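You operate a simulated robot arm through the tools that you are given. There is no shell and no other tool.

The job below is to be done with a simulated robot arm. You get a single attempt, and the scene is never put back.

JOB
Set the gold stud cap in the black strap with the stud press.
Fine: lay the finished strap in the mending tray. Set down upright: what you pick out.

Only the result counts: the job must be done as asked and must still hold three seconds after the hand-in. Knocking over, shifting, dropping, spilling or breaking anything else fails it. A push-on lid holds only when it is set on centred and level and pressed home; a screw cap is set on level and turned clockwise until tight.

ROBOT AND FRAMES
A 6-joint arm with a four-finger gripper, fixed in place. Base frame: the origin is at the foot of the arm, x ahead of it, y to its left, z up; the work surface is at about z = 920. Readings come in mm, degrees, newtons and seconds.
Its first joint turns from -166.0 to 166.0 degrees. Payload 3.43 kg.
The tool frame sits at the grasp point between the pads (the TCP): z along the fingers, y along the line on which they close. The tips reach 30 mm beyond it. The gripper opens to 120 mm. The gripper's body begins 85 mm behind the TCP.
Orientation is told as [roll, pitch, yaw] about the base's x, y, z axes, in that order, counted from this pose: with the fingers straight down and closing along the base's y, the tool's x points along the base's -x, its y along +y and its z along -z.

CONTROLS
- The arm moves only by the tool step_arm. Its arguments are lists of equal length, an entry for each row: "jaw": the closure in counts, from 0 (fully open) to 255 (shut); "translation": the shift along the tool's x, y, z in mm, a list of three; "rotation": the turn, a rotation vector about the tool's x, y, z in degrees, a list of three. In form: {"jaw": [jaw, ...], "translation": [[dx, dy, dz], ...], "rotation": [[ax, ay, az], ...]}. A call has 1 to 20 rows; each row shifts and turns the commanded pose from where the row before left it, along the tool's axes as they then stand. Rows are played at 5 a second. More than 50 mm and 8.6 degrees between two rows, or a gripper value outside its range, and nothing of the call is played. Where a pose cannot be reached the arm comes as near as it can. A force on the tool above 90 N (or 10 N above the force at the start of the call, whichever is more), or a blocked arm, ends the call early, and 0.2 s more pass. Each finger halts on what it meets, pressing with about 30 N; the grip force reading is that of the motor and also rises with nothing between the fingers. The clock runs only during rows and for 0.2 s after the last one: add rows that do not move to give the fingers time. It gives the time, the measured TCP pose, the force on the tool (base axes), the opening and the grip force at its end, in the units of the frame above (readings bear some noise), with the torque about the TCP (base axes, N m) and any sound that the robot's microphone picked up.
- Cameras (640 x 400 px; columns grow to the right, rows downward): "scene" is fixed at [401.8, 651, 1649.1]; the picture's right is [-0.08, 1.00, 0.00], its down [0.93, 0.08, -0.35] and it looks along [-0.35, -0.03, -0.94] (base axes); focal length 334 px, centre (320, 200). "wrist" rides on the gripper at [71, -17, -120] in the tool frame; the picture's right is [0.23, 0.97, 0.00], its down [-0.81, 0.19, -0.55] and it looks along [-0.54, 0.13, 0.83] (tool axes); focal length 275 px, centre (320, 200). There is no depth. A picture from a camera that has moved, and an enlarged one, comes with that camera's place and axes in the base frame and with its lens.
- get_image(camera): a new picture of that camera. No time passes.
- enlarge(camera, box): a new picture of the part [left, top, right, bottom] of that camera's present view, enlarged. No time passes.
- sign_off(): hands the job in; it is judged then, once.

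Nothing tells you positions but the pictures and the camera data. Unless the task says otherwise, let go and move clear before handing in.

The tools are called after "Call:" as a command line: name --argument value ..., lists and objects as JSON in quotes. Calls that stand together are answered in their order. step_arm: Moves the arm, as the interface text tells. Its arguments: {"type":"object","properties":{"jaw":{"type":"array"},"translation":{"type":"array"},"rotation":{"type":"array"}},"required":["jaw","translation","rotation"]} The other tools are called the same way: get_image (camera) takes a picture; enlarge (camera, box) takes an enlarged picture of a part of a camera's view; sign_off () hands the job in.

At the start:

```text
clock: 0.0
eef_pos: [204.3, 466.0, 1319.3]
orientation: [0.0, 0.1, 0.1]
contact_force: [0.4, 1.0, -0.5]
wrist_torque: [0.0, -0.02, 0.02]
gripper_width: 119.8
finger_force: 0.0
```

scene: 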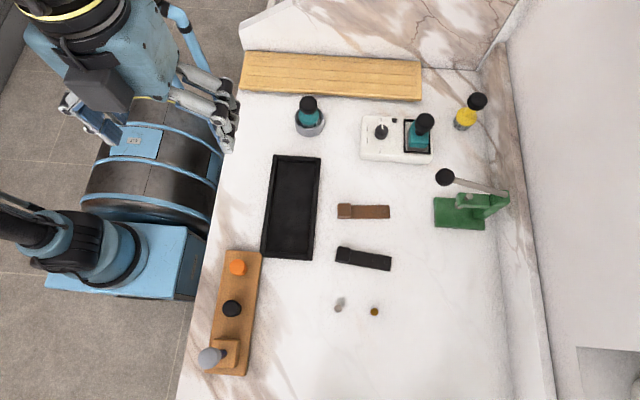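
wrist: 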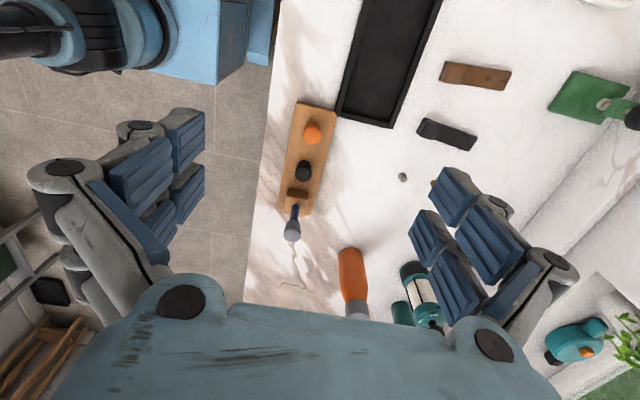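

I see a workbench with a black tray, a brown and a black strap, a green press, and two small caps (silver and gold). I'll look closer at each before moving.

Call:
enlarge --camera "scene" --box '[320, 180, 420, 330]'

Call:
enlarge --camera "scene" --box '[420, 140, 530, 250]'

Call:
enlarge --camera "scene" --box '[180, 240, 280, 390]'

Call:
enlarge --camera "scene" --box '[240, 70, 500, 270]'

```text
2.67 times, centred on (370, 255) of scene
camera zoom: at [401.8, 651.0, 1649.1], right [-0.08, 1.0, 0.0], down [0.93, 0.08, -0.35], along [-0.35, -0.03, -0.94], focal length 891 px, centre (187, 53)
```

zoom: 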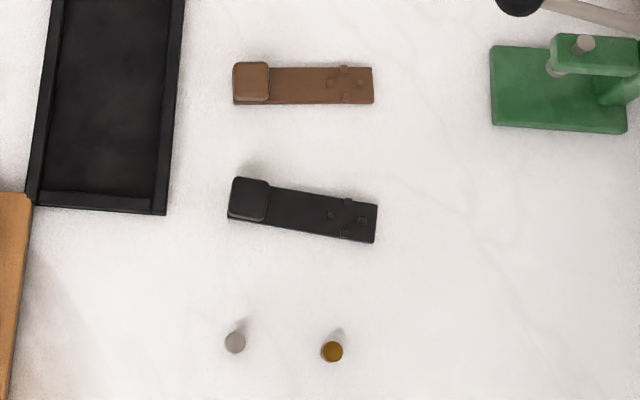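

```text
3.64 times, centred on (475, 195) of scene
camera zoom: at [401.8, 651.0, 1649.1], right [-0.08, 1.0, 0.0], down [0.93, 0.08, -0.35], along [-0.35, -0.03, -0.94], focal length 1216 px, centre (-244, 218)
```

zoom: 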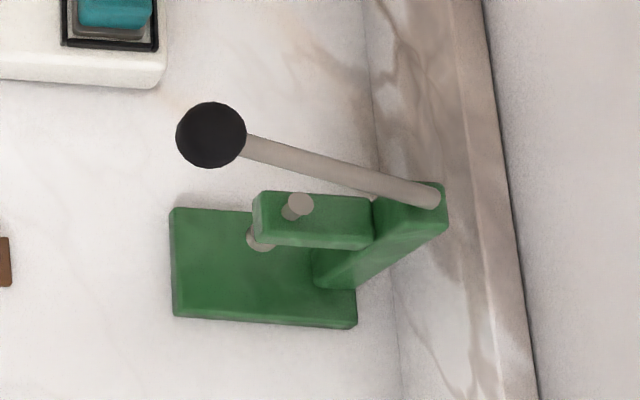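

```text
2.67 times, centred on (230, 315) of scene
camera zoom: at [401.8, 651.0, 1649.1], right [-0.08, 1.0, 0.0], down [0.93, 0.08, -0.35], along [-0.35, -0.03, -0.94], focal length 891 px, centre (560, -107)
```

zoom: 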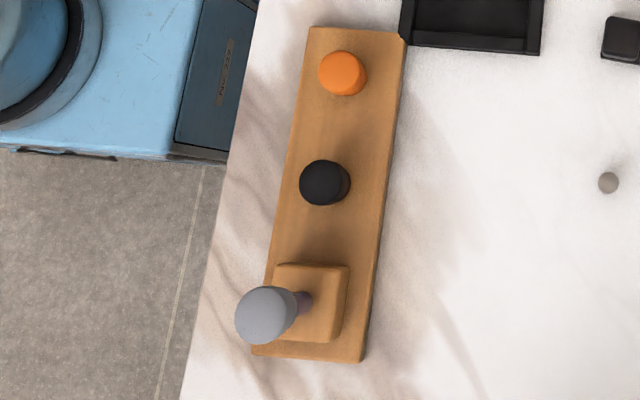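

```text
2.00 times, centred on (370, 170) of scene
camera zoom: at [401.8, 651.0, 1649.1], right [-0.08, 1.0, 0.0], down [0.93, 0.08, -0.35], along [-0.35, -0.03, -0.94], focal length 669 px, centre (220, 260)
```

zoom: 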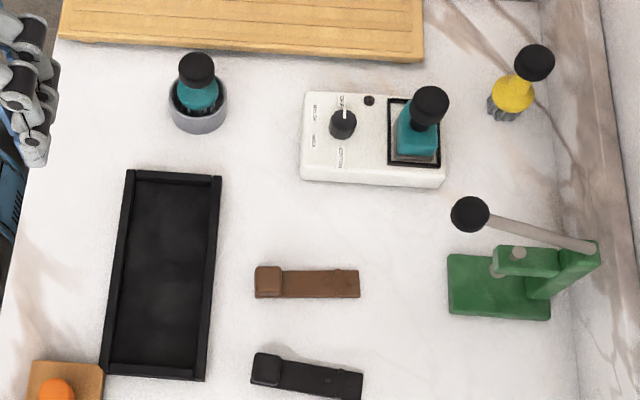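

The black strap lies near (259, 732), with a block at its near end and the stud site at its far end. The gold cap is near (367, 761) and the press near (139, 951). First I'll turn the gripper to yaw 90 while it's high, so the wrist camera can look outward at the parts.

Call:
step_arm --jaw '[0, 0, 0, 0, 0, 0, 0, 0, 0, 0, 0, 0, 0, 0, 0]' --translation '[[0, 0, 0], [0, 0, 0], [0, 0, 0], [0, 0, 0], [0, 0, 0], [0, 0, 0], [0, 0, 0], [0, 0, 0], [0, 0, 0], [0, 0, 0], [0, 0, 0], [0, 0, 0], [0, 0, 0], [0, 0, 0], [0, 0, 0]]' --rotation '[[0, 0, -6], [0, 0, -6], [0, 0, -6], [0, 0, -6], [0, 0, -6], [0, 0, -6], [0, 0, -6], [0, 0, -6], [0, 0, -6], [0, 0, -6], [0, 0, -6], [0, 0, -6], [0, 0, -6], [0, 0, -6], [0, 0, -6]]'

```text
clock: 3.2
eef_pos: [189.0, 464.6, 1323.2]
orientation: [-0.7, -0.1, 90.1]
contact_force: [0.2, 0.0, -1.2]
wrist_torque: [0.04, 0.01, -0.03]
gripper_width: 119.8
finger_force: 0.0
```

The gripper is at yaw 90. Next I'll move over the strap area and take a close look with the wrist camera.

Call:
step_arm --jaw '[0, 0, 0, 0, 0, 0, 0]' --translation '[[-28, -7, 20], [-28, -7, 20], [-28, -7, 20], [-28, -7, 20], [-28, -7, 20], [-28, -7, 20], [0, 0, 0]]' --rotation '[[0, 0, 0], [0, 0, 0], [0, 0, 0], [0, 0, 0], [0, 0, 0], [0, 0, 0], [0, 0, 0]]'

Call:
get_image --camera "wrist"

Call:
get_image --camera "scene"

```text
clock: 4.8
eef_pos: [230.7, 633.9, 1203.6]
orientation: [-0.6, 0.0, 90.1]
contact_force: [0.0, 0.6, -0.9]
wrist_torque: [0.03, 0.05, 0.0]
gripper_width: 120.0
finger_force: 0.0
```

```text
taken
camera wrist: at [244.7, 562.4, 1325.1], right [-0.97, -0.23, -0.01], down [-0.2, 0.81, 0.55], along [-0.12, 0.54, -0.83], focal length 275 px, centre (320, 200)
```

wrist: 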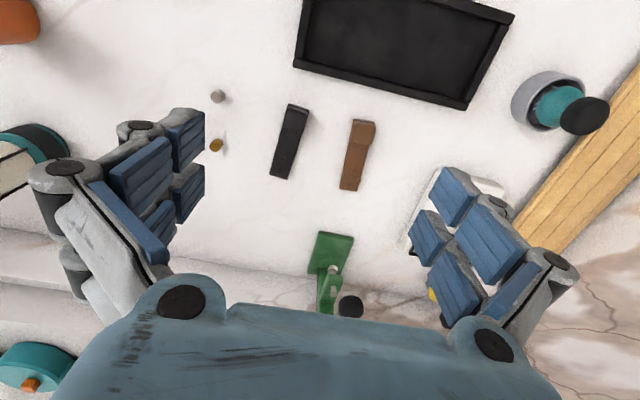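

```text
taken
```

scene: 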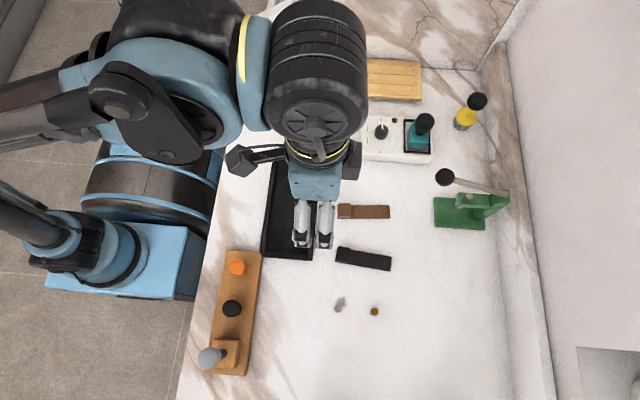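

I can see both straps and the press from the wrist camera. I'll enlarge the black strap, the caps and the press.

Call:
enlarge --camera "wrist" --box '[190, 80, 390, 205]'

Call:
enlarge --camera "wrist" --box '[250, 210, 410, 330]'

```text
3.20 times, centred on (290, 142) of wrist
camera zoom: at [244.7, 562.4, 1325.1], right [-0.97, -0.23, -0.01], down [-0.2, 0.81, 0.55], along [-0.12, 0.54, -0.83], focal length 881 px, centre (416, 384)
```

zoom: 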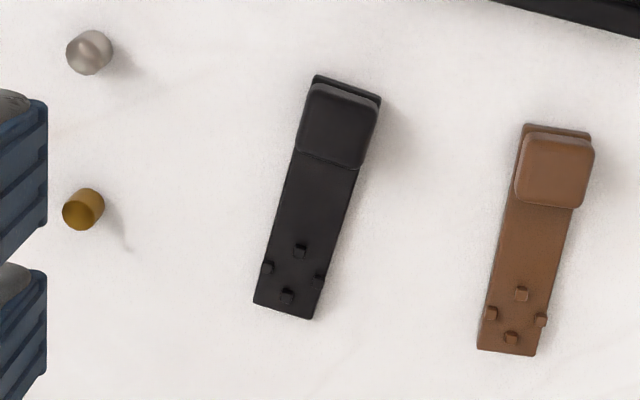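

```text
3.33 times, centred on (330, 270) of wrist
camera zoom: at [244.7, 562.4, 1325.1], right [-0.97, -0.23, -0.01], down [-0.2, 0.81, 0.55], along [-0.12, 0.54, -0.83], focal length 918 px, centre (287, -33)
```

zoom: 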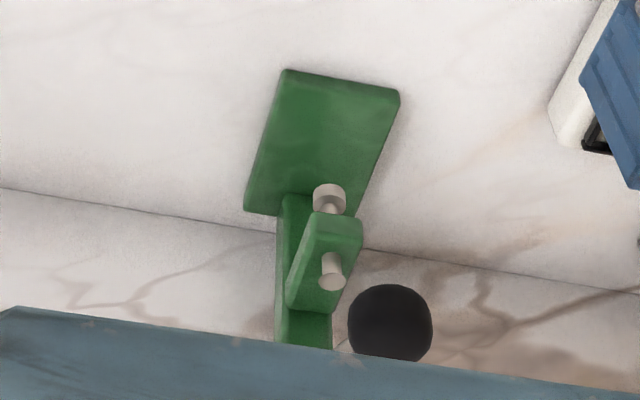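

The strap has a raised block at its near end and four nubs around the stud site. The lever ball appears to hang near (140, 851, 1110), above the front of the press, with the ram near (140, 924). I'll move over, staying high, to measure the press more exactly.

Call:
step_arm --jaw '[0, 0, 0, 0, 0, 0]' --translation '[[-30, 12, 0], [-30, 12, 0], [-30, 12, 0], [-30, 12, 0], [-30, 12, 0], [0, 0, 0]]' --rotation '[[0, 0, 0], [0, 0, 0], [0, 0, 0], [0, 0, 0], [0, 0, 0], [0, 0, 0]]'

Call:
get_image --camera "wrist"

Call:
enlarge --camera "wrist" --box '[220, 120, 420, 245]'

```text
clock: 6.2
eef_pos: [171.8, 781.5, 1201.7]
orientation: [-0.6, -0.1, 90.0]
contact_force: [-0.2, -0.9, 0.0]
wrist_torque: [0.03, 0.01, 0.0]
gripper_width: 120.0
finger_force: 0.1
```

```text
taken
camera wrist: at [187.0, 710.9, 1322.7], right [-0.97, -0.23, -0.01], down [-0.2, 0.81, 0.55], along [-0.12, 0.54, -0.83], focal length 275 px, centre (320, 200)
```

wrist: 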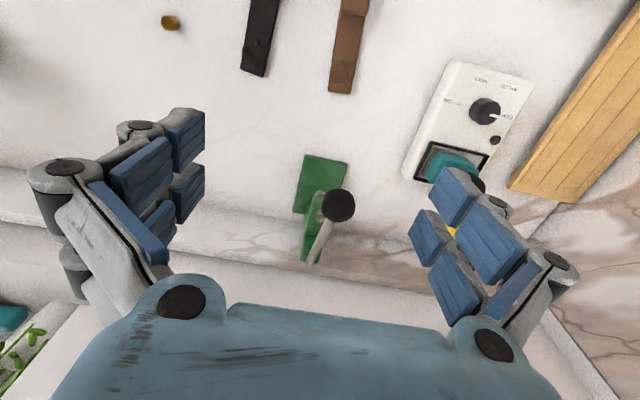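

```text
3.20 times, centred on (320, 182) of wrist
camera zoom: at [187.0, 710.9, 1322.7], right [-0.97, -0.23, -0.01], down [-0.2, 0.81, 0.55], along [-0.12, 0.54, -0.83], focal length 881 px, centre (320, 256)
```

zoom: 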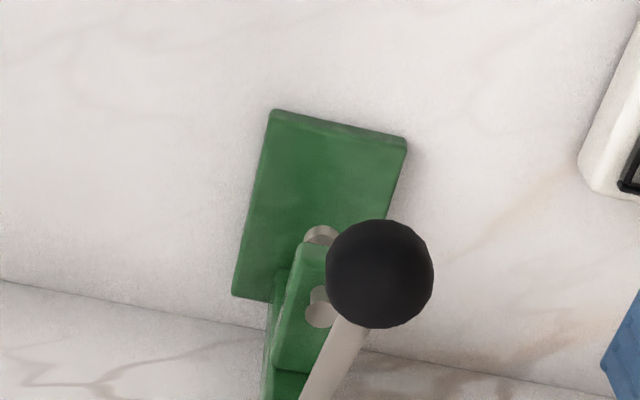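

The press plate spans about x 107–172 and y 885–997, and the ram foot sits about 28 mm above it. Now I'll go lower over the black strap to measure the strap and cap.

Call:
step_arm --jaw '[0, 0, 0, 0, 0, 0]' --translation '[[13, -18, 28], [13, -18, 28], [13, -18, 28], [13, -18, 28], [13, -18, 28], [0, 0, 0]]' --rotation '[[0, 0, 0], [0, 0, 0], [0, 0, 0], [0, 0, 0], [0, 0, 0], [0, 0, 0]]'

Call:
get_image --camera "wrist"

Call:
enlarge --camera "wrist" --box '[200, 60, 400, 260]'

```text
clock: 7.6
eef_pos: [265.2, 719.5, 1062.5]
orientation: [-0.6, -0.1, 90.1]
contact_force: [-0.9, -0.4, -1.3]
wrist_torque: [-0.01, -0.01, -0.01]
gripper_width: 120.2
finger_force: 0.0
```

```text
taken
camera wrist: at [279.1, 647.5, 1183.4], right [-0.97, -0.23, -0.01], down [-0.2, 0.81, 0.55], along [-0.12, 0.54, -0.83], focal length 275 px, centre (320, 200)
```

wrist: 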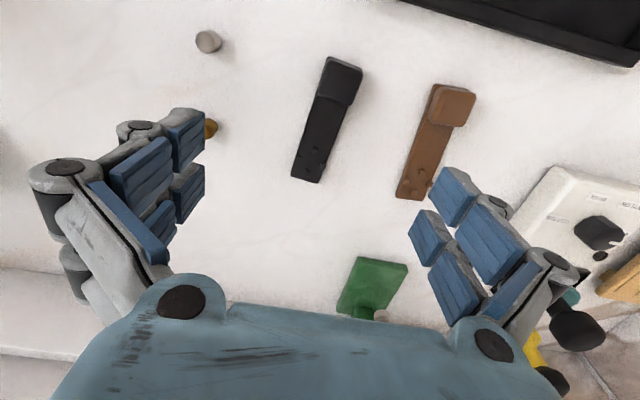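

```text
2.00 times, centred on (300, 160) of wrist
camera zoom: at [279.1, 647.5, 1183.4], right [-0.97, -0.23, -0.01], down [-0.2, 0.81, 0.55], along [-0.12, 0.54, -0.83], focal length 551 px, centre (360, 280)
```

zoom: 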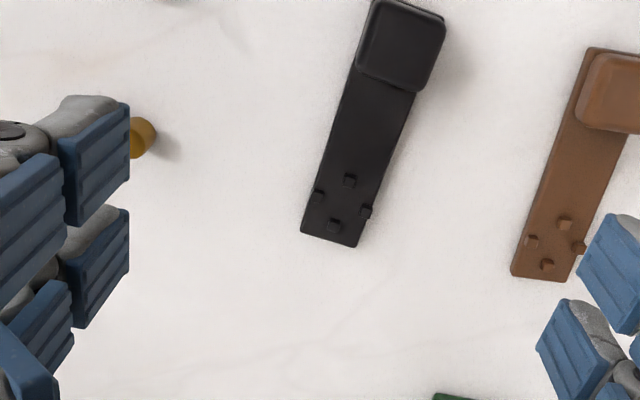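

The strap's stud site is near (262, 770) and its block near (254, 688). I'll move over the gold cap to see its shape and exact place.

Call:
step_arm --jaw '[0, 0, 0, 0, 0]' --translation '[[-5, -25, 0], [-5, -25, 0], [-5, -25, 0], [-5, -25, 0], [0, 0, 0]]' --rotation '[[0, 0, 0], [0, 0, 0], [0, 0, 0], [0, 0, 0], [0, 0, 0]]'

Call:
get_image --camera "wrist"

Call:
enlarge --camera "wrist" --box '[240, 60, 400, 160]'

```text
clock: 8.8
eef_pos: [362.4, 738.1, 1062.3]
orientation: [-0.6, -0.1, 90.2]
contact_force: [0.0, 0.3, -0.3]
wrist_torque: [-0.02, -0.03, -0.02]
gripper_width: 119.9
finger_force: 0.0
```

```text
taken
camera wrist: at [377.6, 666.3, 1184.2], right [-0.97, -0.23, -0.01], down [-0.2, 0.81, 0.55], along [-0.12, 0.54, -0.83], focal length 275 px, centre (320, 200)
```

wrist: 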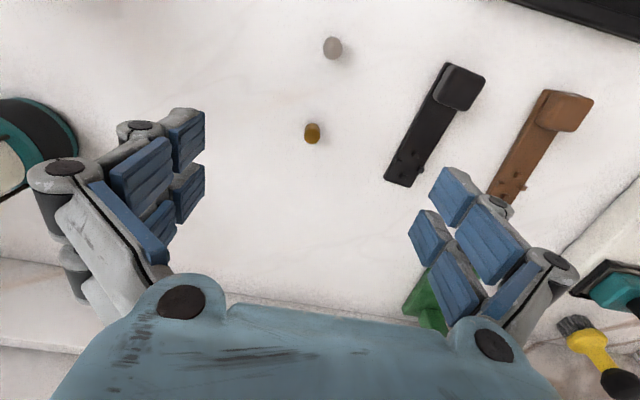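

```text
4.00 times, centred on (320, 110) of wrist
camera zoom: at [377.6, 666.3, 1184.2], right [-0.97, -0.23, -0.01], down [-0.2, 0.81, 0.55], along [-0.12, 0.54, -0.83], focal length 1101 px, centre (320, 560)
```

zoom: 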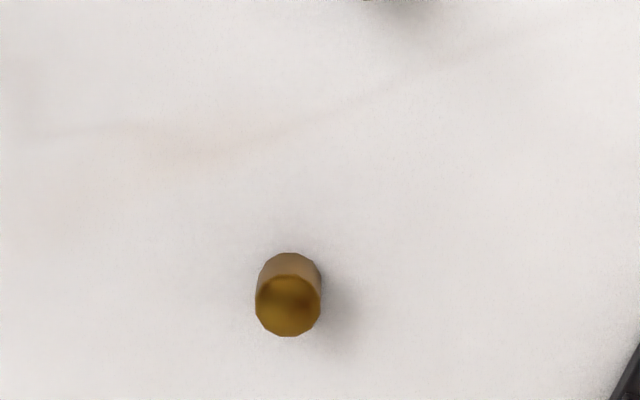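

The gold cap is a small cylinder about 16 mm wide. I'll zoom in further to measure its height.

Call:
enlarge --camera "wrist" --box '[296, 114, 328, 150]'

Call:
enlarge --camera "wrist" --box '[380, 50, 490, 200]'

Call:
enlarge --camera "scene" --box '[325, 285, 395, 325]'

Call:
enlarge --camera "scene" --box '[425, 160, 520, 240]'

```text
11.11 times, centred on (312, 132) of wrist
camera zoom: at [377.6, 666.3, 1184.2], right [-0.97, -0.23, -0.01], down [-0.2, 0.81, 0.55], along [-0.12, 0.54, -0.83], focal length 3059 px, centre (409, 956)
```

zoom: 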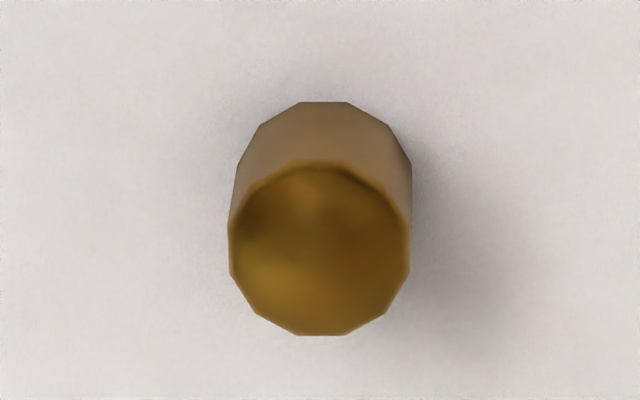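

```text
2.67 times, centred on (435, 125) of wrist
camera zoom: at [377.6, 666.3, 1184.2], right [-0.97, -0.23, -0.01], down [-0.2, 0.81, 0.55], along [-0.12, 0.54, -0.83], focal length 734 px, centre (13, 400)
```

zoom: 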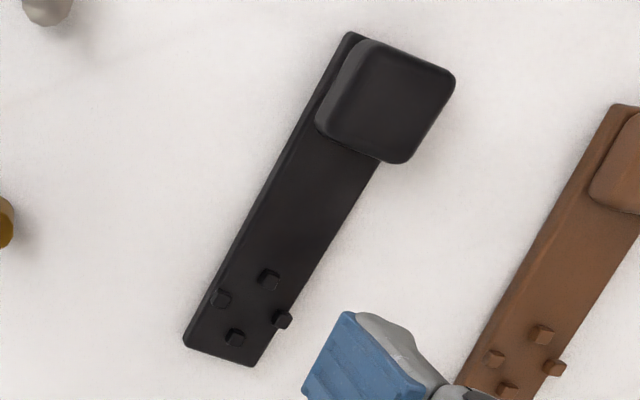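

```text
9.14 times, centred on (360, 305) of scene
camera zoom: at [401.8, 651.0, 1649.1], right [-0.08, 1.0, 0.0], down [0.93, 0.08, -0.35], along [-0.35, -0.03, -0.94], focal length 3056 px, centre (-46, -760)
```

zoom: 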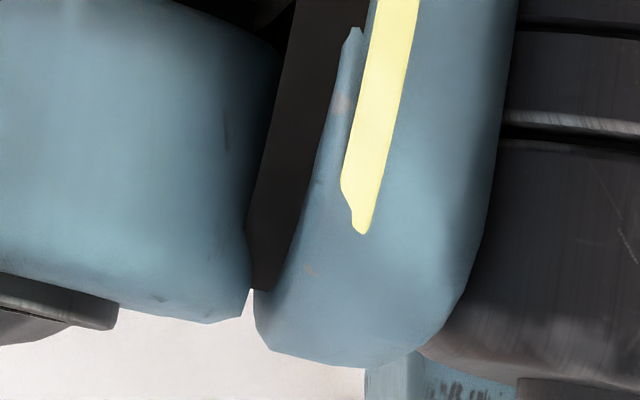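

```text
5.00 times, centred on (472, 200) of scene
camera zoom: at [401.8, 651.0, 1649.1], right [-0.08, 1.0, 0.0], down [0.93, 0.08, -0.35], along [-0.35, -0.03, -0.94], focal length 1671 px, centre (-442, 200)
```

zoom: 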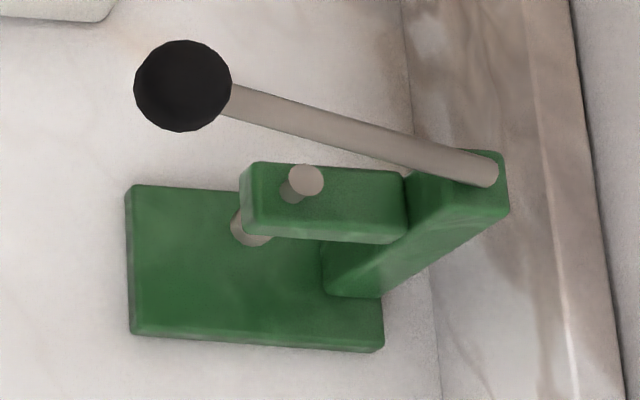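

The gold cap is about 16 mm wide and 16 mm tall, at roughly (366, 758.5). The strap block's top is at z ≈ 938, and the nubs rise about 5 mm above the strap. I'll level the tool, partly close the jaws and hover over the gold cap.

Call:
step_arm --jaw '[150, 150, 150, 150, 150, 150]' --translation '[[-5, -1, 10], [-5, -1, 10], [-5, -1, 10], [-5, -1, 10], [0, 0, 10], [0, 0, 0]]' --rotation '[[-0.6, 0, 0], [0, 0, 0], [0, 0, 0], [0, 0, 0], [0, 0, 0], [0, 0, 0]]'

Call:
get_image --camera "wrist"

```text
clock: 10.2
eef_pos: [366.9, 757.2, 1013.9]
orientation: [0.0, 0.0, 90.1]
contact_force: [-0.1, -0.1, -0.7]
wrist_torque: [0.02, -0.01, 0.02]
gripper_width: 49.4
finger_force: 0.0
```

```text
taken
camera wrist: at [382.1, 686.0, 1134.6], right [-0.97, -0.23, 0.0], down [-0.19, 0.81, 0.55], along [-0.13, 0.54, -0.83], focal length 275 px, centre (320, 200)
```

wrist: 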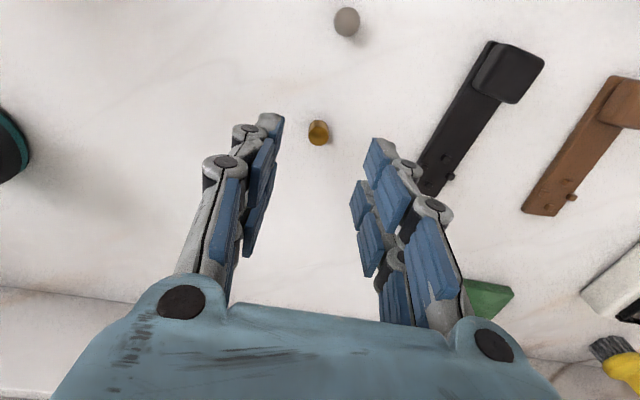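

The jaws respond linearly, with 49 mm of opening at count 150. I'll enlarge to see exactly where the fingertips are relative to the cap.

Call:
enlarge --camera "wrist" --box '[200, 90, 450, 280]'

Call:
get_image --camera "scene"

```text
2.11 times, centred on (325, 185) of wrist
camera zoom: at [382.1, 686.0, 1134.6], right [-0.97, -0.23, 0.0], down [-0.19, 0.81, 0.55], along [-0.13, 0.54, -0.83], focal length 580 px, centre (310, 232)
```

zoom: 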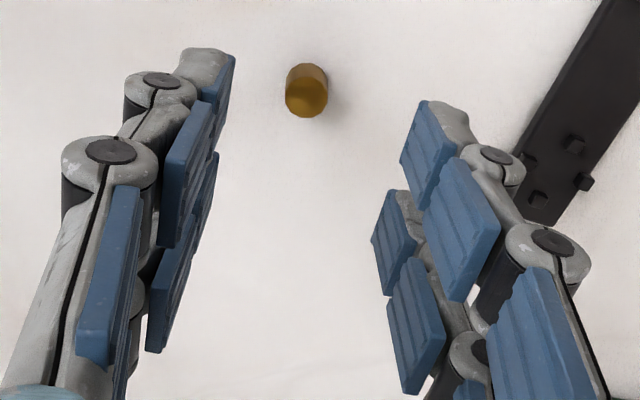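

```text
taken
```

scene: 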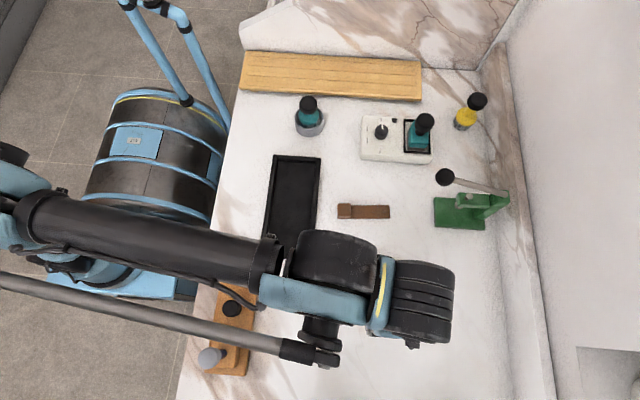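

The cap measures (366.2, 758.4) from this nearer view, which agrees with before. I'll lower toward it, leaving the fingertips about 8 mm above the bench so they'll clear the strap nubs later.

Call:
step_arm --jaw '[150, 150, 150, 150, 150]' --translation '[[-1.2, 0.8, 10], [0, 0, 10], [0, 0, 10], [0, 0, 10], [0, 0, 0]]' --rotation '[[0, 0, 0], [0, 0, 0], [0, 0, 0], [0, 0, 0], [0, 0, 0]]'

Call:
get_image --camera "wrist"

Call:
enlarge --camera "wrist" --box '[240, 100, 400, 220]'

```text
clock: 11.4
eef_pos: [365.3, 759.2, 975.6]
orientation: [0.1, -0.2, 90.0]
contact_force: [-0.6, -0.1, 0.4]
wrist_torque: [0.02, 0.01, 0.01]
gripper_width: 49.4
finger_force: 0.1
```

```text
taken
camera wrist: at [380.7, 687.7, 1096.1], right [-0.97, -0.23, 0.0], down [-0.19, 0.81, 0.55], along [-0.13, 0.54, -0.83], focal length 275 px, centre (320, 200)
```

wrist: 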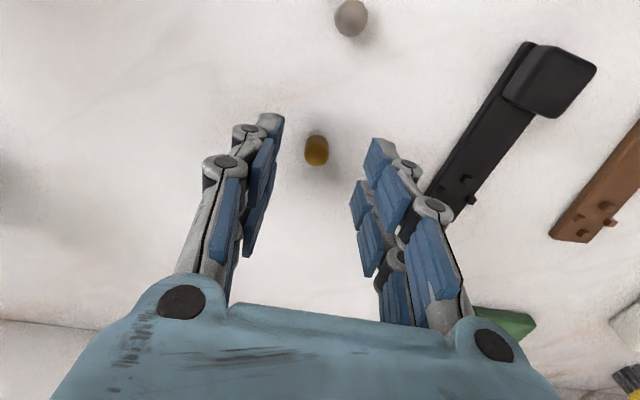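

```text
3.33 times, centred on (320, 160) of wrist
camera zoom: at [380.7, 687.7, 1096.1], right [-0.97, -0.23, 0.0], down [-0.19, 0.81, 0.55], along [-0.13, 0.54, -0.83], focal length 918 px, centre (320, 333)
```

zoom: 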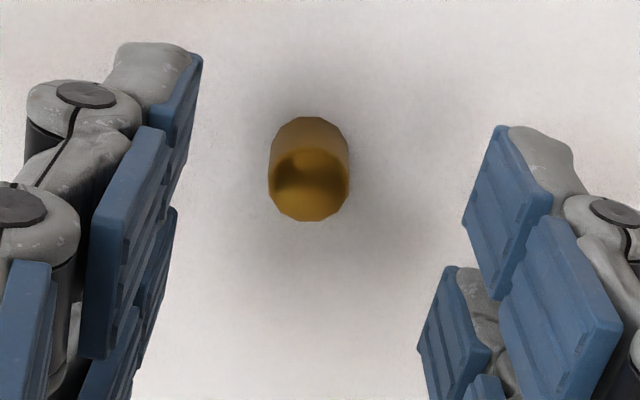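

The cap sits right on the tool axis. I'll lower the last ~17 mm and then close gently.

Call:
step_arm --jaw '[150, 150, 150, 150]' --translation '[[0.4, -0.4, 6], [0, 0, 6], [0, 0, 5], [0, 0, 0]]' --rotation '[[0, 0, 0], [0, 0, 0], [0, 0, 0], [0, 0, 0]]'

Call:
enlarge --camera "wrist" --box '[240, 100, 400, 220]'

```text
clock: 12.4
eef_pos: [366.6, 759.4, 958.6]
orientation: [0.0, -0.2, 90.1]
contact_force: [-0.6, 0.3, 0.1]
wrist_torque: [0.0, 0.01, -0.01]
gripper_width: 49.7
finger_force: 0.1
```

```text
3.33 times, centred on (320, 160) of wrist
camera zoom: at [381.8, 688.6, 1078.8], right [-0.97, -0.23, 0.0], down [-0.19, 0.81, 0.55], along [-0.13, 0.54, -0.83], focal length 918 px, centre (320, 333)
```

zoom: 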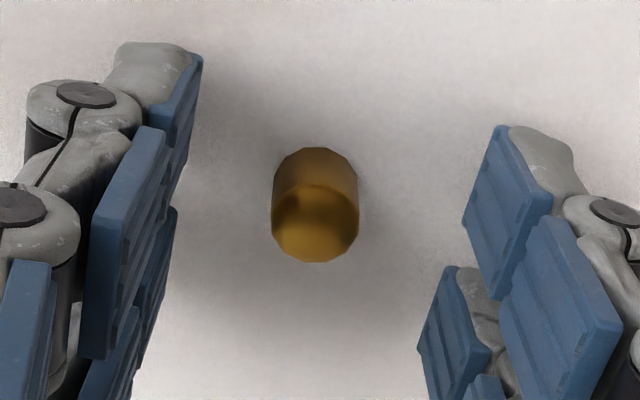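

Everything is aligned, so I'll close on the cap now.

Call:
step_arm --jaw '[180, 205, 225, 235, 235, 235]' --translation '[[0, 0, 0], [0, 0, 0], [0, 0, 0], [0, 0, 0], [0, 0, 0], [0, 0, 0]]' --rotation '[[0, 0, 0], [0, 0, 0], [0, 0, 0], [0, 0, 0], [0, 0, 0], [0, 0, 0]]'

Call:
enlarge --camera "wrist" --box '[240, 100, 400, 220]'

```text
clock: 13.8
eef_pos: [366.1, 759.5, 957.3]
orientation: [-0.1, -0.1, 90.0]
contact_force: [-0.5, -0.6, 0.1]
wrist_torque: [0.03, 0.01, -0.05]
gripper_width: 11.0
finger_force: 29.6
```

```text
3.33 times, centred on (320, 160) of wrist
camera zoom: at [381.8, 688.6, 1078.8], right [-0.97, -0.23, 0.0], down [-0.19, 0.81, 0.55], along [-0.13, 0.54, -0.83], focal length 918 px, centre (320, 333)
```

zoom: 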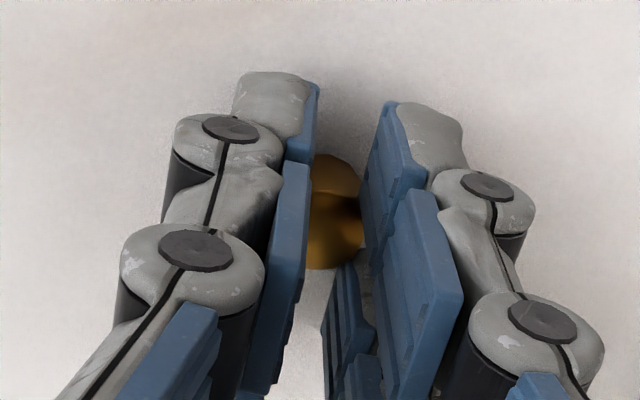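

The fingers stopped at 11 mm with 30 N, so something is between them. I'll lift a few millimetres and check that the cap comes along.

Call:
step_arm --jaw '[235, 235, 235, 235]' --translation '[[0, 0, -3], [0, 0, -5], [0, 0, -7], [0, 0, 0]]' --rotation '[[0, 0, 0], [0, 0, 0], [0, 0, 0], [0, 0, 0]]'

Call:
enlarge --camera "wrist" --box '[240, 100, 400, 220]'

Call:
get_image --camera "wrist"

```text
clock: 14.8
eef_pos: [366.2, 761.1, 971.5]
orientation: [0.0, -0.1, 90.1]
contact_force: [0.4, 0.2, -0.6]
wrist_torque: [0.01, 0.02, 0.03]
gripper_width: 10.9
finger_force: 30.1
```

```text
3.33 times, centred on (320, 160) of wrist
camera zoom: at [382.4, 687.9, 1093.0], right [-0.97, -0.23, 0.0], down [-0.19, 0.81, 0.55], along [-0.13, 0.54, -0.83], focal length 918 px, centre (320, 333)
```

zoom: 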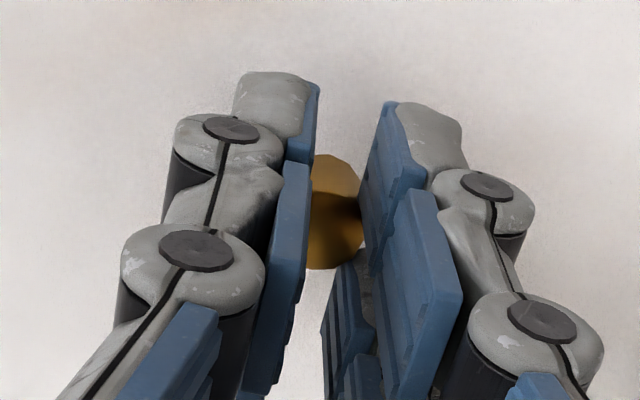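

```text
taken
camera wrist: at [382.4, 687.9, 1093.0], right [-0.97, -0.23, 0.0], down [-0.19, 0.81, 0.55], along [-0.13, 0.54, -0.83], focal length 275 px, centre (320, 200)
```

wrist: 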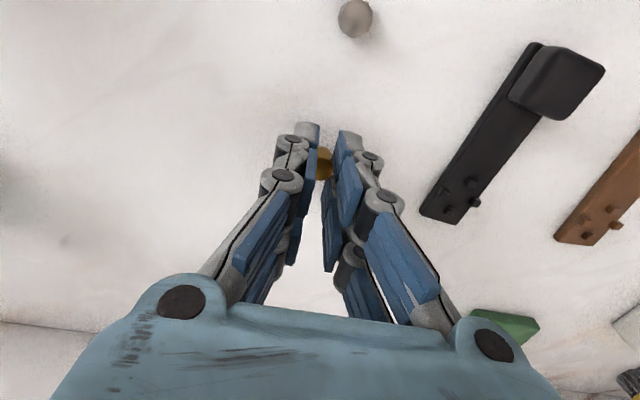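

The cap lifted cleanly and sits centred in the grip, with its bottom about 9 mm below the fingertips. I'll carry it over the strap's stud site near (262.4, 767.4) and check the alignment.

Call:
step_arm --jaw '[235, 235, 235, 235, 235, 235, 235, 235, 235]' --translation '[[0, 0, -10], [0, 0, -10], [-1, 14, 0], [-1.5, 18, 0], [-1.5, 18, 0], [-1.5, 18, 0], [-1.5, 18, 0], [-1.5, 17, 0], [0, 0, 0]]' --rotation '[[0, 0, 0], [0, 0, 0], [0, 0, 0], [0, 0, 0], [0, 0, 0], [0, 0, 0], [0, 0, 0], [0, 0, 0], [0, 0, 0]]'

Call:
get_image --camera "wrist"

Call:
enlarge --camera "wrist" --box '[240, 80, 400, 200]'

```text
clock: 16.8
eef_pos: [263.6, 766.6, 992.0]
orientation: [0.0, 0.0, 90.1]
contact_force: [-0.7, -0.7, -0.6]
wrist_torque: [-0.02, 0.0, -0.02]
gripper_width: 10.6
finger_force: 29.5
```

```text
taken
camera wrist: at [278.9, 696.7, 1113.1], right [-0.97, -0.23, 0.0], down [-0.19, 0.81, 0.55], along [-0.13, 0.54, -0.83], focal length 275 px, centre (320, 200)
```

wrist: 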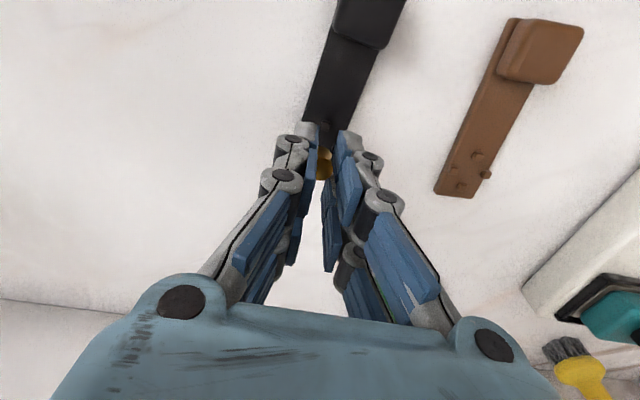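

```text
3.33 times, centred on (320, 140) of wrist
camera zoom: at [278.9, 696.7, 1113.1], right [-0.97, -0.23, 0.0], down [-0.19, 0.81, 0.55], along [-0.13, 0.54, -0.83], focal length 918 px, centre (320, 400)
```

zoom: 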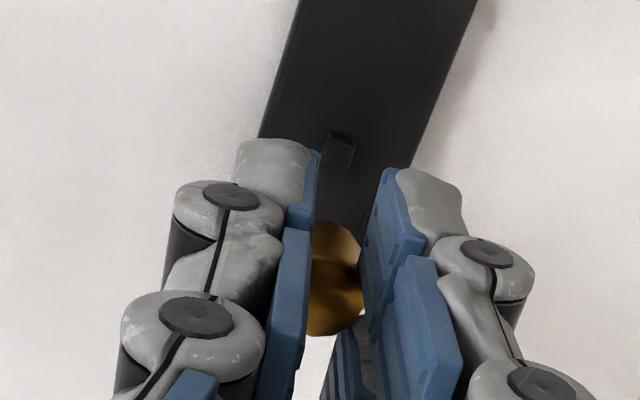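

The cap is over (262.2, 767.7), and the four nubs average to (262.3, 767.8), so the alignment is good. I'll lower slowly to just above the nubs.

Call:
step_arm --jaw '[235, 235, 235, 235, 235, 235]' --translation '[[0, 0, 5], [0, 0, 5], [0, 0, 5], [0, 0, 5], [0, 0, 2], [0, 0, 0]]' --rotation '[[0, 0, 0], [0, 0, 0], [0, 0, 0], [0, 0, 0], [0, 0, 0], [0, 0, 0]]'

Call:
enlarge --camera "wrist" --box '[240, 80, 400, 200]'

```text
clock: 18.2
eef_pos: [263.1, 768.8, 969.0]
orientation: [0.1, -0.1, 90.1]
contact_force: [-0.3, 0.2, -0.5]
wrist_torque: [0.01, 0.05, 0.02]
gripper_width: 10.5
finger_force: 30.2
```

```text
3.33 times, centred on (320, 140) of wrist
camera zoom: at [278.7, 696.4, 1090.7], right [-0.97, -0.23, 0.0], down [-0.19, 0.81, 0.55], along [-0.13, 0.54, -0.83], focal length 918 px, centre (320, 400)
```

zoom: 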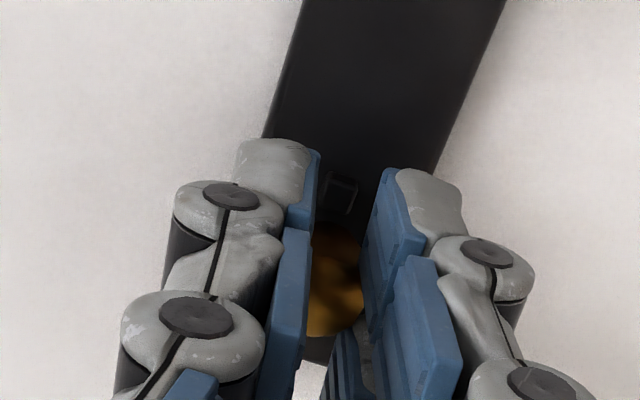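

The cap is still aligned with the near nub and just above the seat. I'll lower in small steps until I feel contact.

Call:
step_arm --jaw '[235, 235, 235, 235, 235, 235]' --translation '[[-0.4, 0, 2], [0, 0, 1.5], [0, 0, 1], [0, 0, 1], [0, 0, 0], [0, 0, 0]]' --rotation '[[0, 0, 0], [0, 0, 0], [0, 0, 0], [0, 0, 0], [0, 0, 0], [0, 0, 0]]'

Call:
enlarge --camera "wrist" --box '[240, 80, 400, 200]'

```text
clock: 19.6
eef_pos: [262.8, 768.2, 965.3]
orientation: [0.0, -0.1, 90.1]
contact_force: [1.2, 0.2, 11.8]
wrist_torque: [0.01, -0.01, -0.01]
gripper_width: 10.5
finger_force: 29.6
```

```text
3.33 times, centred on (320, 140) of wrist
camera zoom: at [279.0, 696.6, 1086.1], right [-0.97, -0.23, 0.0], down [-0.19, 0.81, 0.55], along [-0.13, 0.54, -0.83], focal length 918 px, centre (320, 400)
```

zoom: 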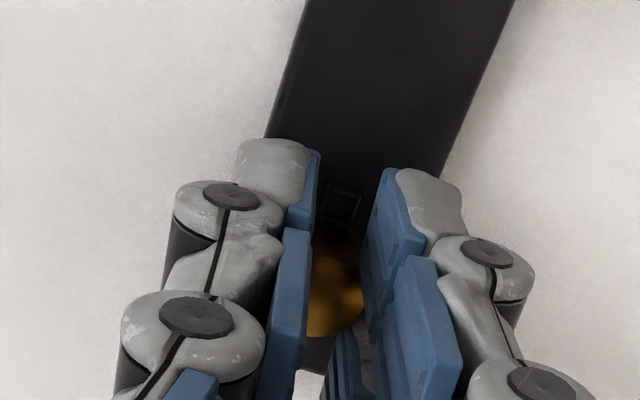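

I feel an even 12 N upward with no twist, so the cap is standing flat in its seat. I'll open the fingers gently.

Call:
step_arm --jaw '[225, 215, 205, 195, 185, 175, 175]' --translation '[[0, 0, -0.6], [0, 0, 0], [0, 0, 0], [0, 0, 0], [0, 0, 0], [0, 0, 0], [0, 0, 0]]' --rotation '[[0, 0, 0], [0, 0, 0], [0, 0, 0], [0, 0, 0], [0, 0, 0], [0, 0, 0], [0, 0, 0]]'

Call:
enlarge --camera "wrist" --box '[240, 80, 400, 200]'

```text
clock: 21.2
eef_pos: [262.4, 767.9, 964.8]
orientation: [0.0, 0.0, 90.1]
contact_force: [0.3, -1.1, -0.5]
wrist_torque: [0.0, 0.0, 0.02]
gripper_width: 37.6
finger_force: 0.1
```

```text
3.33 times, centred on (320, 140) of wrist
camera zoom: at [278.4, 697.0, 1086.2], right [-0.97, -0.23, 0.0], down [-0.19, 0.81, 0.55], along [-0.13, 0.54, -0.83], focal length 918 px, centre (320, 400)
```

zoom: 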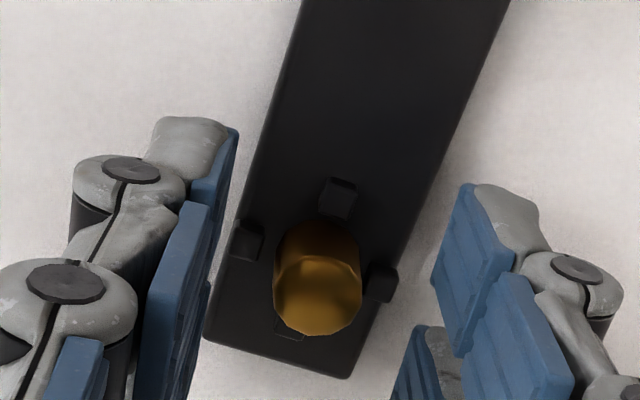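

The cap is standing centred between the four nubs. I'll rise clear, then tilt the hand back 30° and look at the press opening from the front to measure its heights before bringing in the strap.

Call:
step_arm --jaw '[165, 160, 160, 160, 160, 160, 160, 160, 160, 160, 160, 160, 160]' --translation '[[0, 0, -6], [0, 0, -14], [0, 0, -20], [0, 0, -10], [0, 0, 0], [0, 0, 0], [0, 0, 0], [0, 0, 0], [0, 28, 0], [0, 28, 0], [0, 28, 0], [0, 28, 0], [0, 0, 0]]' --rotation '[[0, 0, 0], [0, 0, 0], [0, 0, 0], [0, 0, 0], [0, -7.5, 0], [0, -7.5, 0], [0, -7.5, 0], [0, -7.5, 0], [0, 0, 0], [0, 0, 0], [0, 0, 0], [0, 0, 0], [0, 0, 0]]'

Call:
get_image --camera "wrist"

Call:
get_image --camera "scene"

```text
clock: 24.0
eef_pos: [151.4, 769.8, 1014.7]
orientation: [-0.1, -30.1, 90.1]
contact_force: [0.0, -0.5, 0.2]
wrist_torque: [0.03, 0.0, 0.01]
gripper_width: 44.8
finger_force: 0.0
```

```text
taken
camera wrist: at [167.3, 646.5, 1083.7], right [-0.97, -0.2, -0.11], down [-0.19, 0.42, 0.88], along [-0.13, 0.88, -0.45], focal length 275 px, centre (320, 200)
```

wrist: 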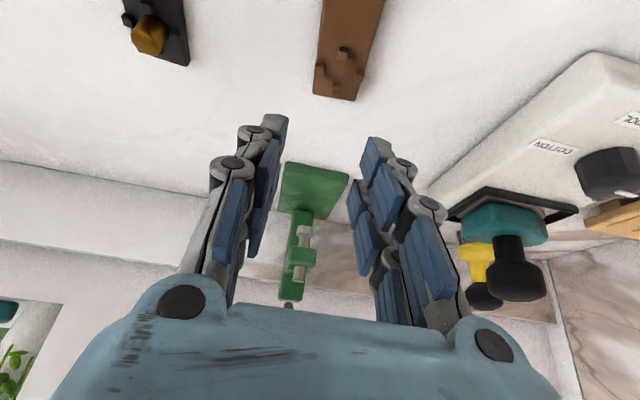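

```text
taken
```

scene: 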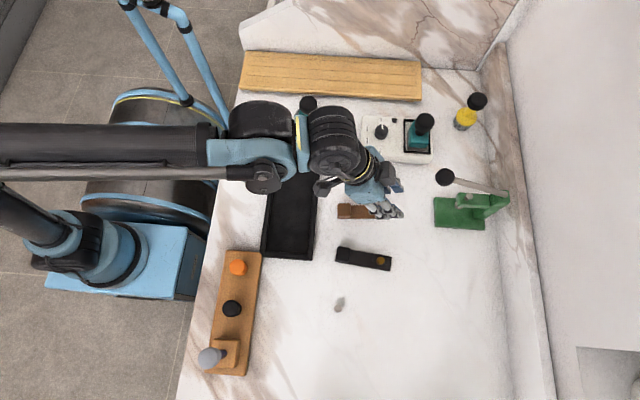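

The press shows up between the fingers, upside down in this view. I'll enlarge it to measure the gap.

Call:
enlarge --camera "wrist" --box '[260, 150, 370, 315]'

Call:
enlarge --camera "wrist" --box '[275, 180, 335, 260]'

Call:
enlarge --camera "wrist" --box '[110, 0, 210, 75]'

```text
2.42 times, centred on (315, 232) of wrist
camera zoom: at [167.3, 646.5, 1083.7], right [-0.97, -0.2, -0.11], down [-0.19, 0.42, 0.88], along [-0.13, 0.88, -0.45], focal length 667 px, centre (332, 121)
```

zoom: 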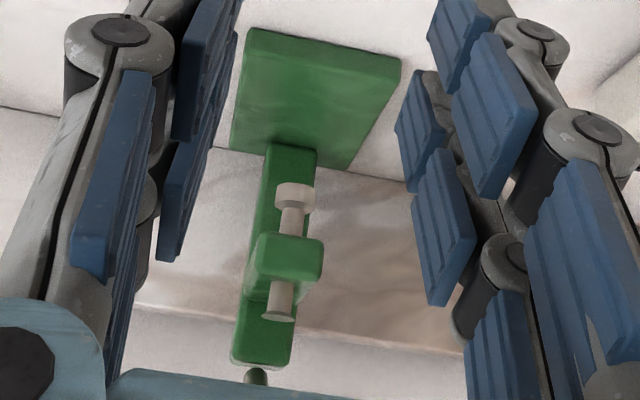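

```text
5.00 times, centred on (305, 220) of wrist
camera zoom: at [167.3, 646.5, 1083.7], right [-0.97, -0.2, -0.11], down [-0.19, 0.42, 0.88], along [-0.13, 0.88, -0.45], focal length 1376 px, centre (395, 100)
```

zoom: 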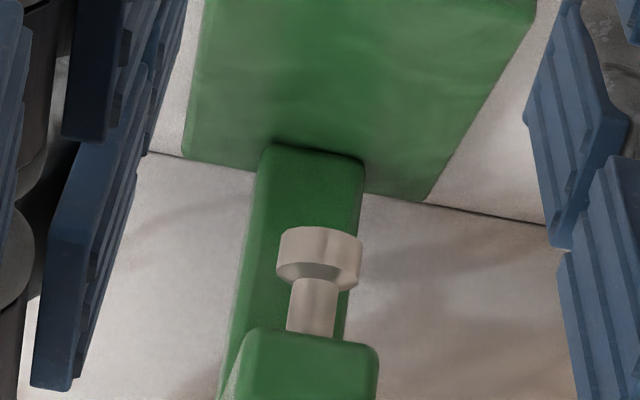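

```text
5.33 times, centred on (160, 38) of wrist
camera zoom: at [167.3, 646.5, 1083.7], right [-0.97, -0.2, -0.11], down [-0.19, 0.42, 0.88], along [-0.13, 0.88, -0.45], focal length 1468 px, centre (1173, 1067)
```

zoom: 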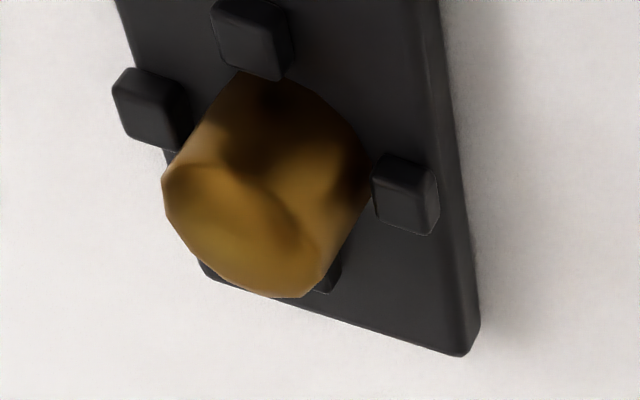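

The ram foot's underside comes out at about z = 978 and the ram axis at about y = 926. I'll zoom on the plate's front edge to get its top height.

Call:
enlarge --camera "wrist" --box '[276, 154, 356, 204]'

Call:
enlarge --camera "scene" --box '[428, 190, 492, 235]'

```text
8.00 times, centred on (316, 179) of wrist
camera zoom: at [167.3, 646.5, 1083.7], right [-0.97, -0.2, -0.11], down [-0.19, 0.42, 0.88], along [-0.13, 0.88, -0.45], focal length 2202 px, centre (352, 368)
```

zoom: 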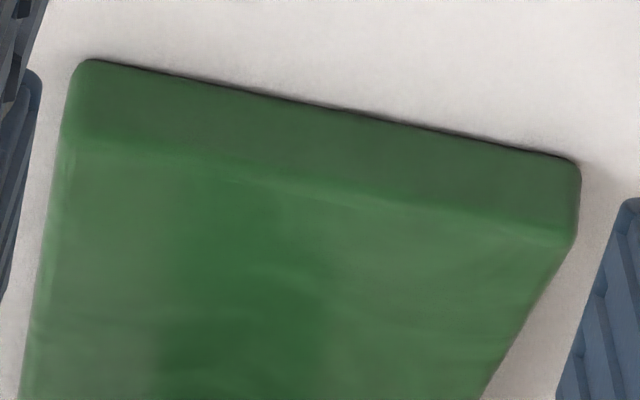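

```text
8.89 times, centred on (460, 212) of scene
camera zoom: at [401.8, 651.0, 1649.1], right [-0.08, 1.0, 0.0], down [0.93, 0.08, -0.35], along [-0.35, -0.03, -0.94], focal length 2972 px, centre (-924, 89)
```

zoom: 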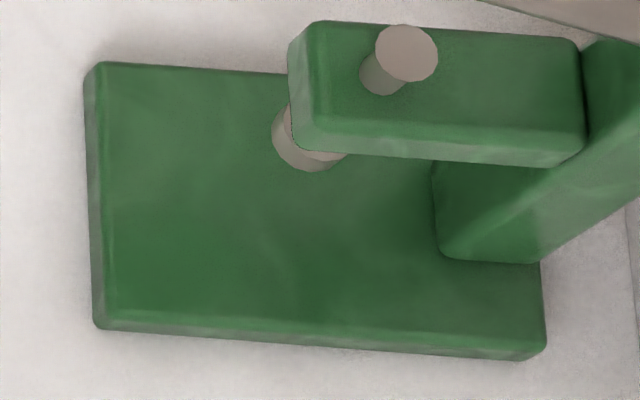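

The plate's top is at z ≈ 934, its front edge at y ≈ 892, and the ram underside at z ≈ 978. That gives a 44 mm gap, enough for the strap with its cap. I'll go back to the strap with the hand tilted and turned to match its axis, and hover over the block.

Call:
step_arm --jaw '[130, 130, 130, 130, 130, 130, 130, 130]' --translation '[[14.4, -17.2, -5.4], [14.4, -17.2, -5.4], [14.4, -17.2, -5.4], [14.4, -17.2, -5.4], [14.4, -17.2, -5.4], [14.4, -17.2, -5.4], [0, 0, 0], [0, 0, 0]]' --rotation '[[0, 0, 0], [0, 0, 0], [0, 0, 0], [0, 0, 0], [0, 0, 0], [0, 0, 0], [2.75, 0, 4.763], [0, 0, 0]]'

Call:
get_image --camera "wrist"

Call:
get_image --camera "scene"

```text
clock: 25.8
eef_pos: [254.4, 675.8, 999.3]
orientation: [0.0, -30.1, 84.6]
contact_force: [-0.4, 0.9, -0.7]
wrist_torque: [0.0, 0.0, 0.02]
gripper_width: 58.7
finger_force: 0.0
```

```text
taken
camera wrist: at [259.0, 552.7, 1069.1], right [-0.99, -0.11, -0.12], down [-0.15, 0.44, 0.88], along [-0.04, 0.89, -0.45], focal length 275 px, centre (320, 200)
```

wrist: 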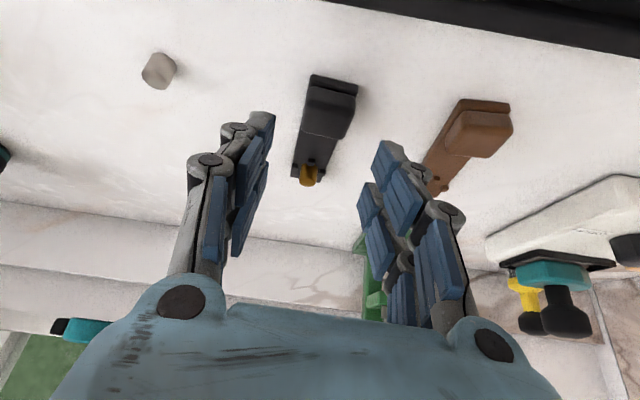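

```text
taken
```

scene: 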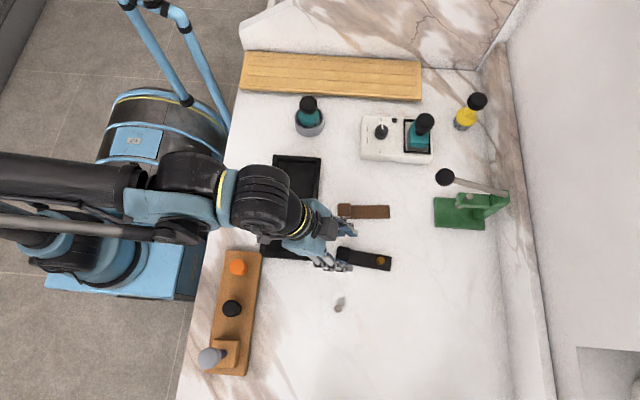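

The strap's block is ahead between the open fingers, with the cap standing at the far end. I'll zoom in to fix the block's position precisely.

Call:
enlarge --camera "wrist" --box '[260, 60, 390, 200]'

```text
2.86 times, centred on (325, 130) of wrist
camera zoom: at [259.0, 552.7, 1069.1], right [-0.99, -0.11, -0.12], down [-0.15, 0.44, 0.88], along [-0.04, 0.89, -0.45], focal length 786 px, centre (306, 400)
```

zoom: 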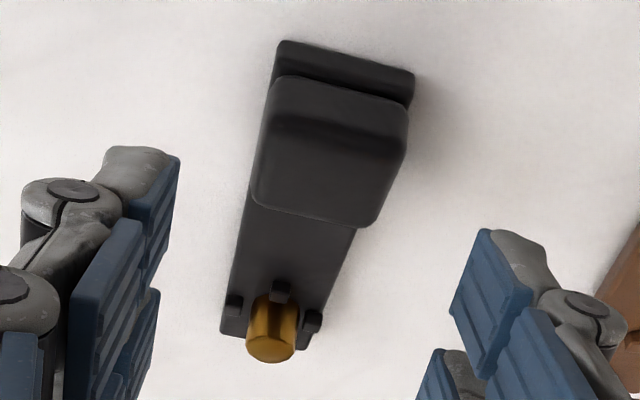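

The block measures about 31 × 30 mm, centred near (254.6, 690). I'll descend with the tilted hand until I'm just above grasp height.

Call:
step_arm --jaw '[130, 130, 130, 130, 130, 130]' --translation '[[3.44, 0.11, 7.5], [3.44, 0.11, 7.5], [3.44, 0.11, 7.5], [3.44, 0.11, 7.5], [3.44, 0.11, 7.5], [0, 0, 0]]' --rotation '[[0, 0, 0], [0, 0, 0], [0, 0, 0], [0, 0, 0], [0, 0, 0], [0, 0, 0]]'

Call:
get_image --camera "wrist"

Call:
enlarge --camera "wrist" --box '[240, 100, 400, 230]'

```text
clock: 27.2
eef_pos: [254.8, 680.4, 960.4]
orientation: [0.0, -30.1, 84.5]
contact_force: [-0.2, -0.3, 0.2]
wrist_torque: [-0.01, 0.02, 0.05]
gripper_width: 58.6
finger_force: 0.0
```

```text
taken
camera wrist: at [258.4, 558.3, 1028.7], right [-0.99, -0.11, -0.12], down [-0.15, 0.44, 0.88], along [-0.04, 0.89, -0.45], focal length 275 px, centre (320, 200)
```

wrist: 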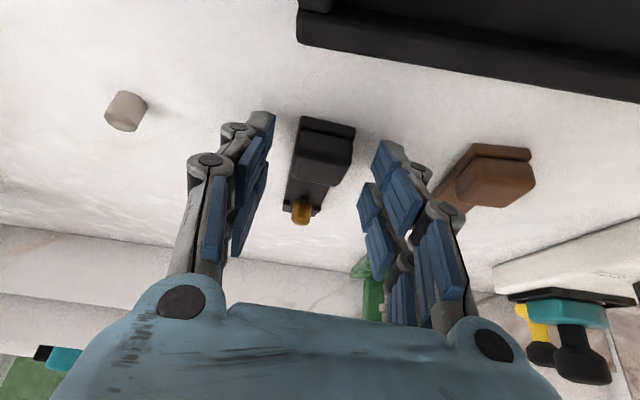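

```text
3.08 times, centred on (320, 165) of wrist
camera zoom: at [258.4, 558.3, 1028.7], right [-0.99, -0.11, -0.12], down [-0.15, 0.44, 0.88], along [-0.04, 0.89, -0.45], focal length 847 px, centre (320, 308)
```

zoom: 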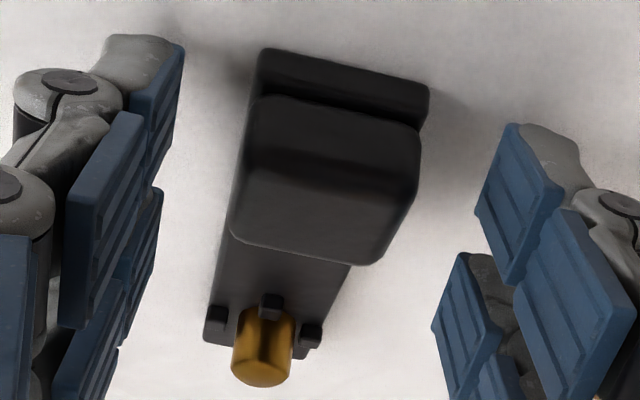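

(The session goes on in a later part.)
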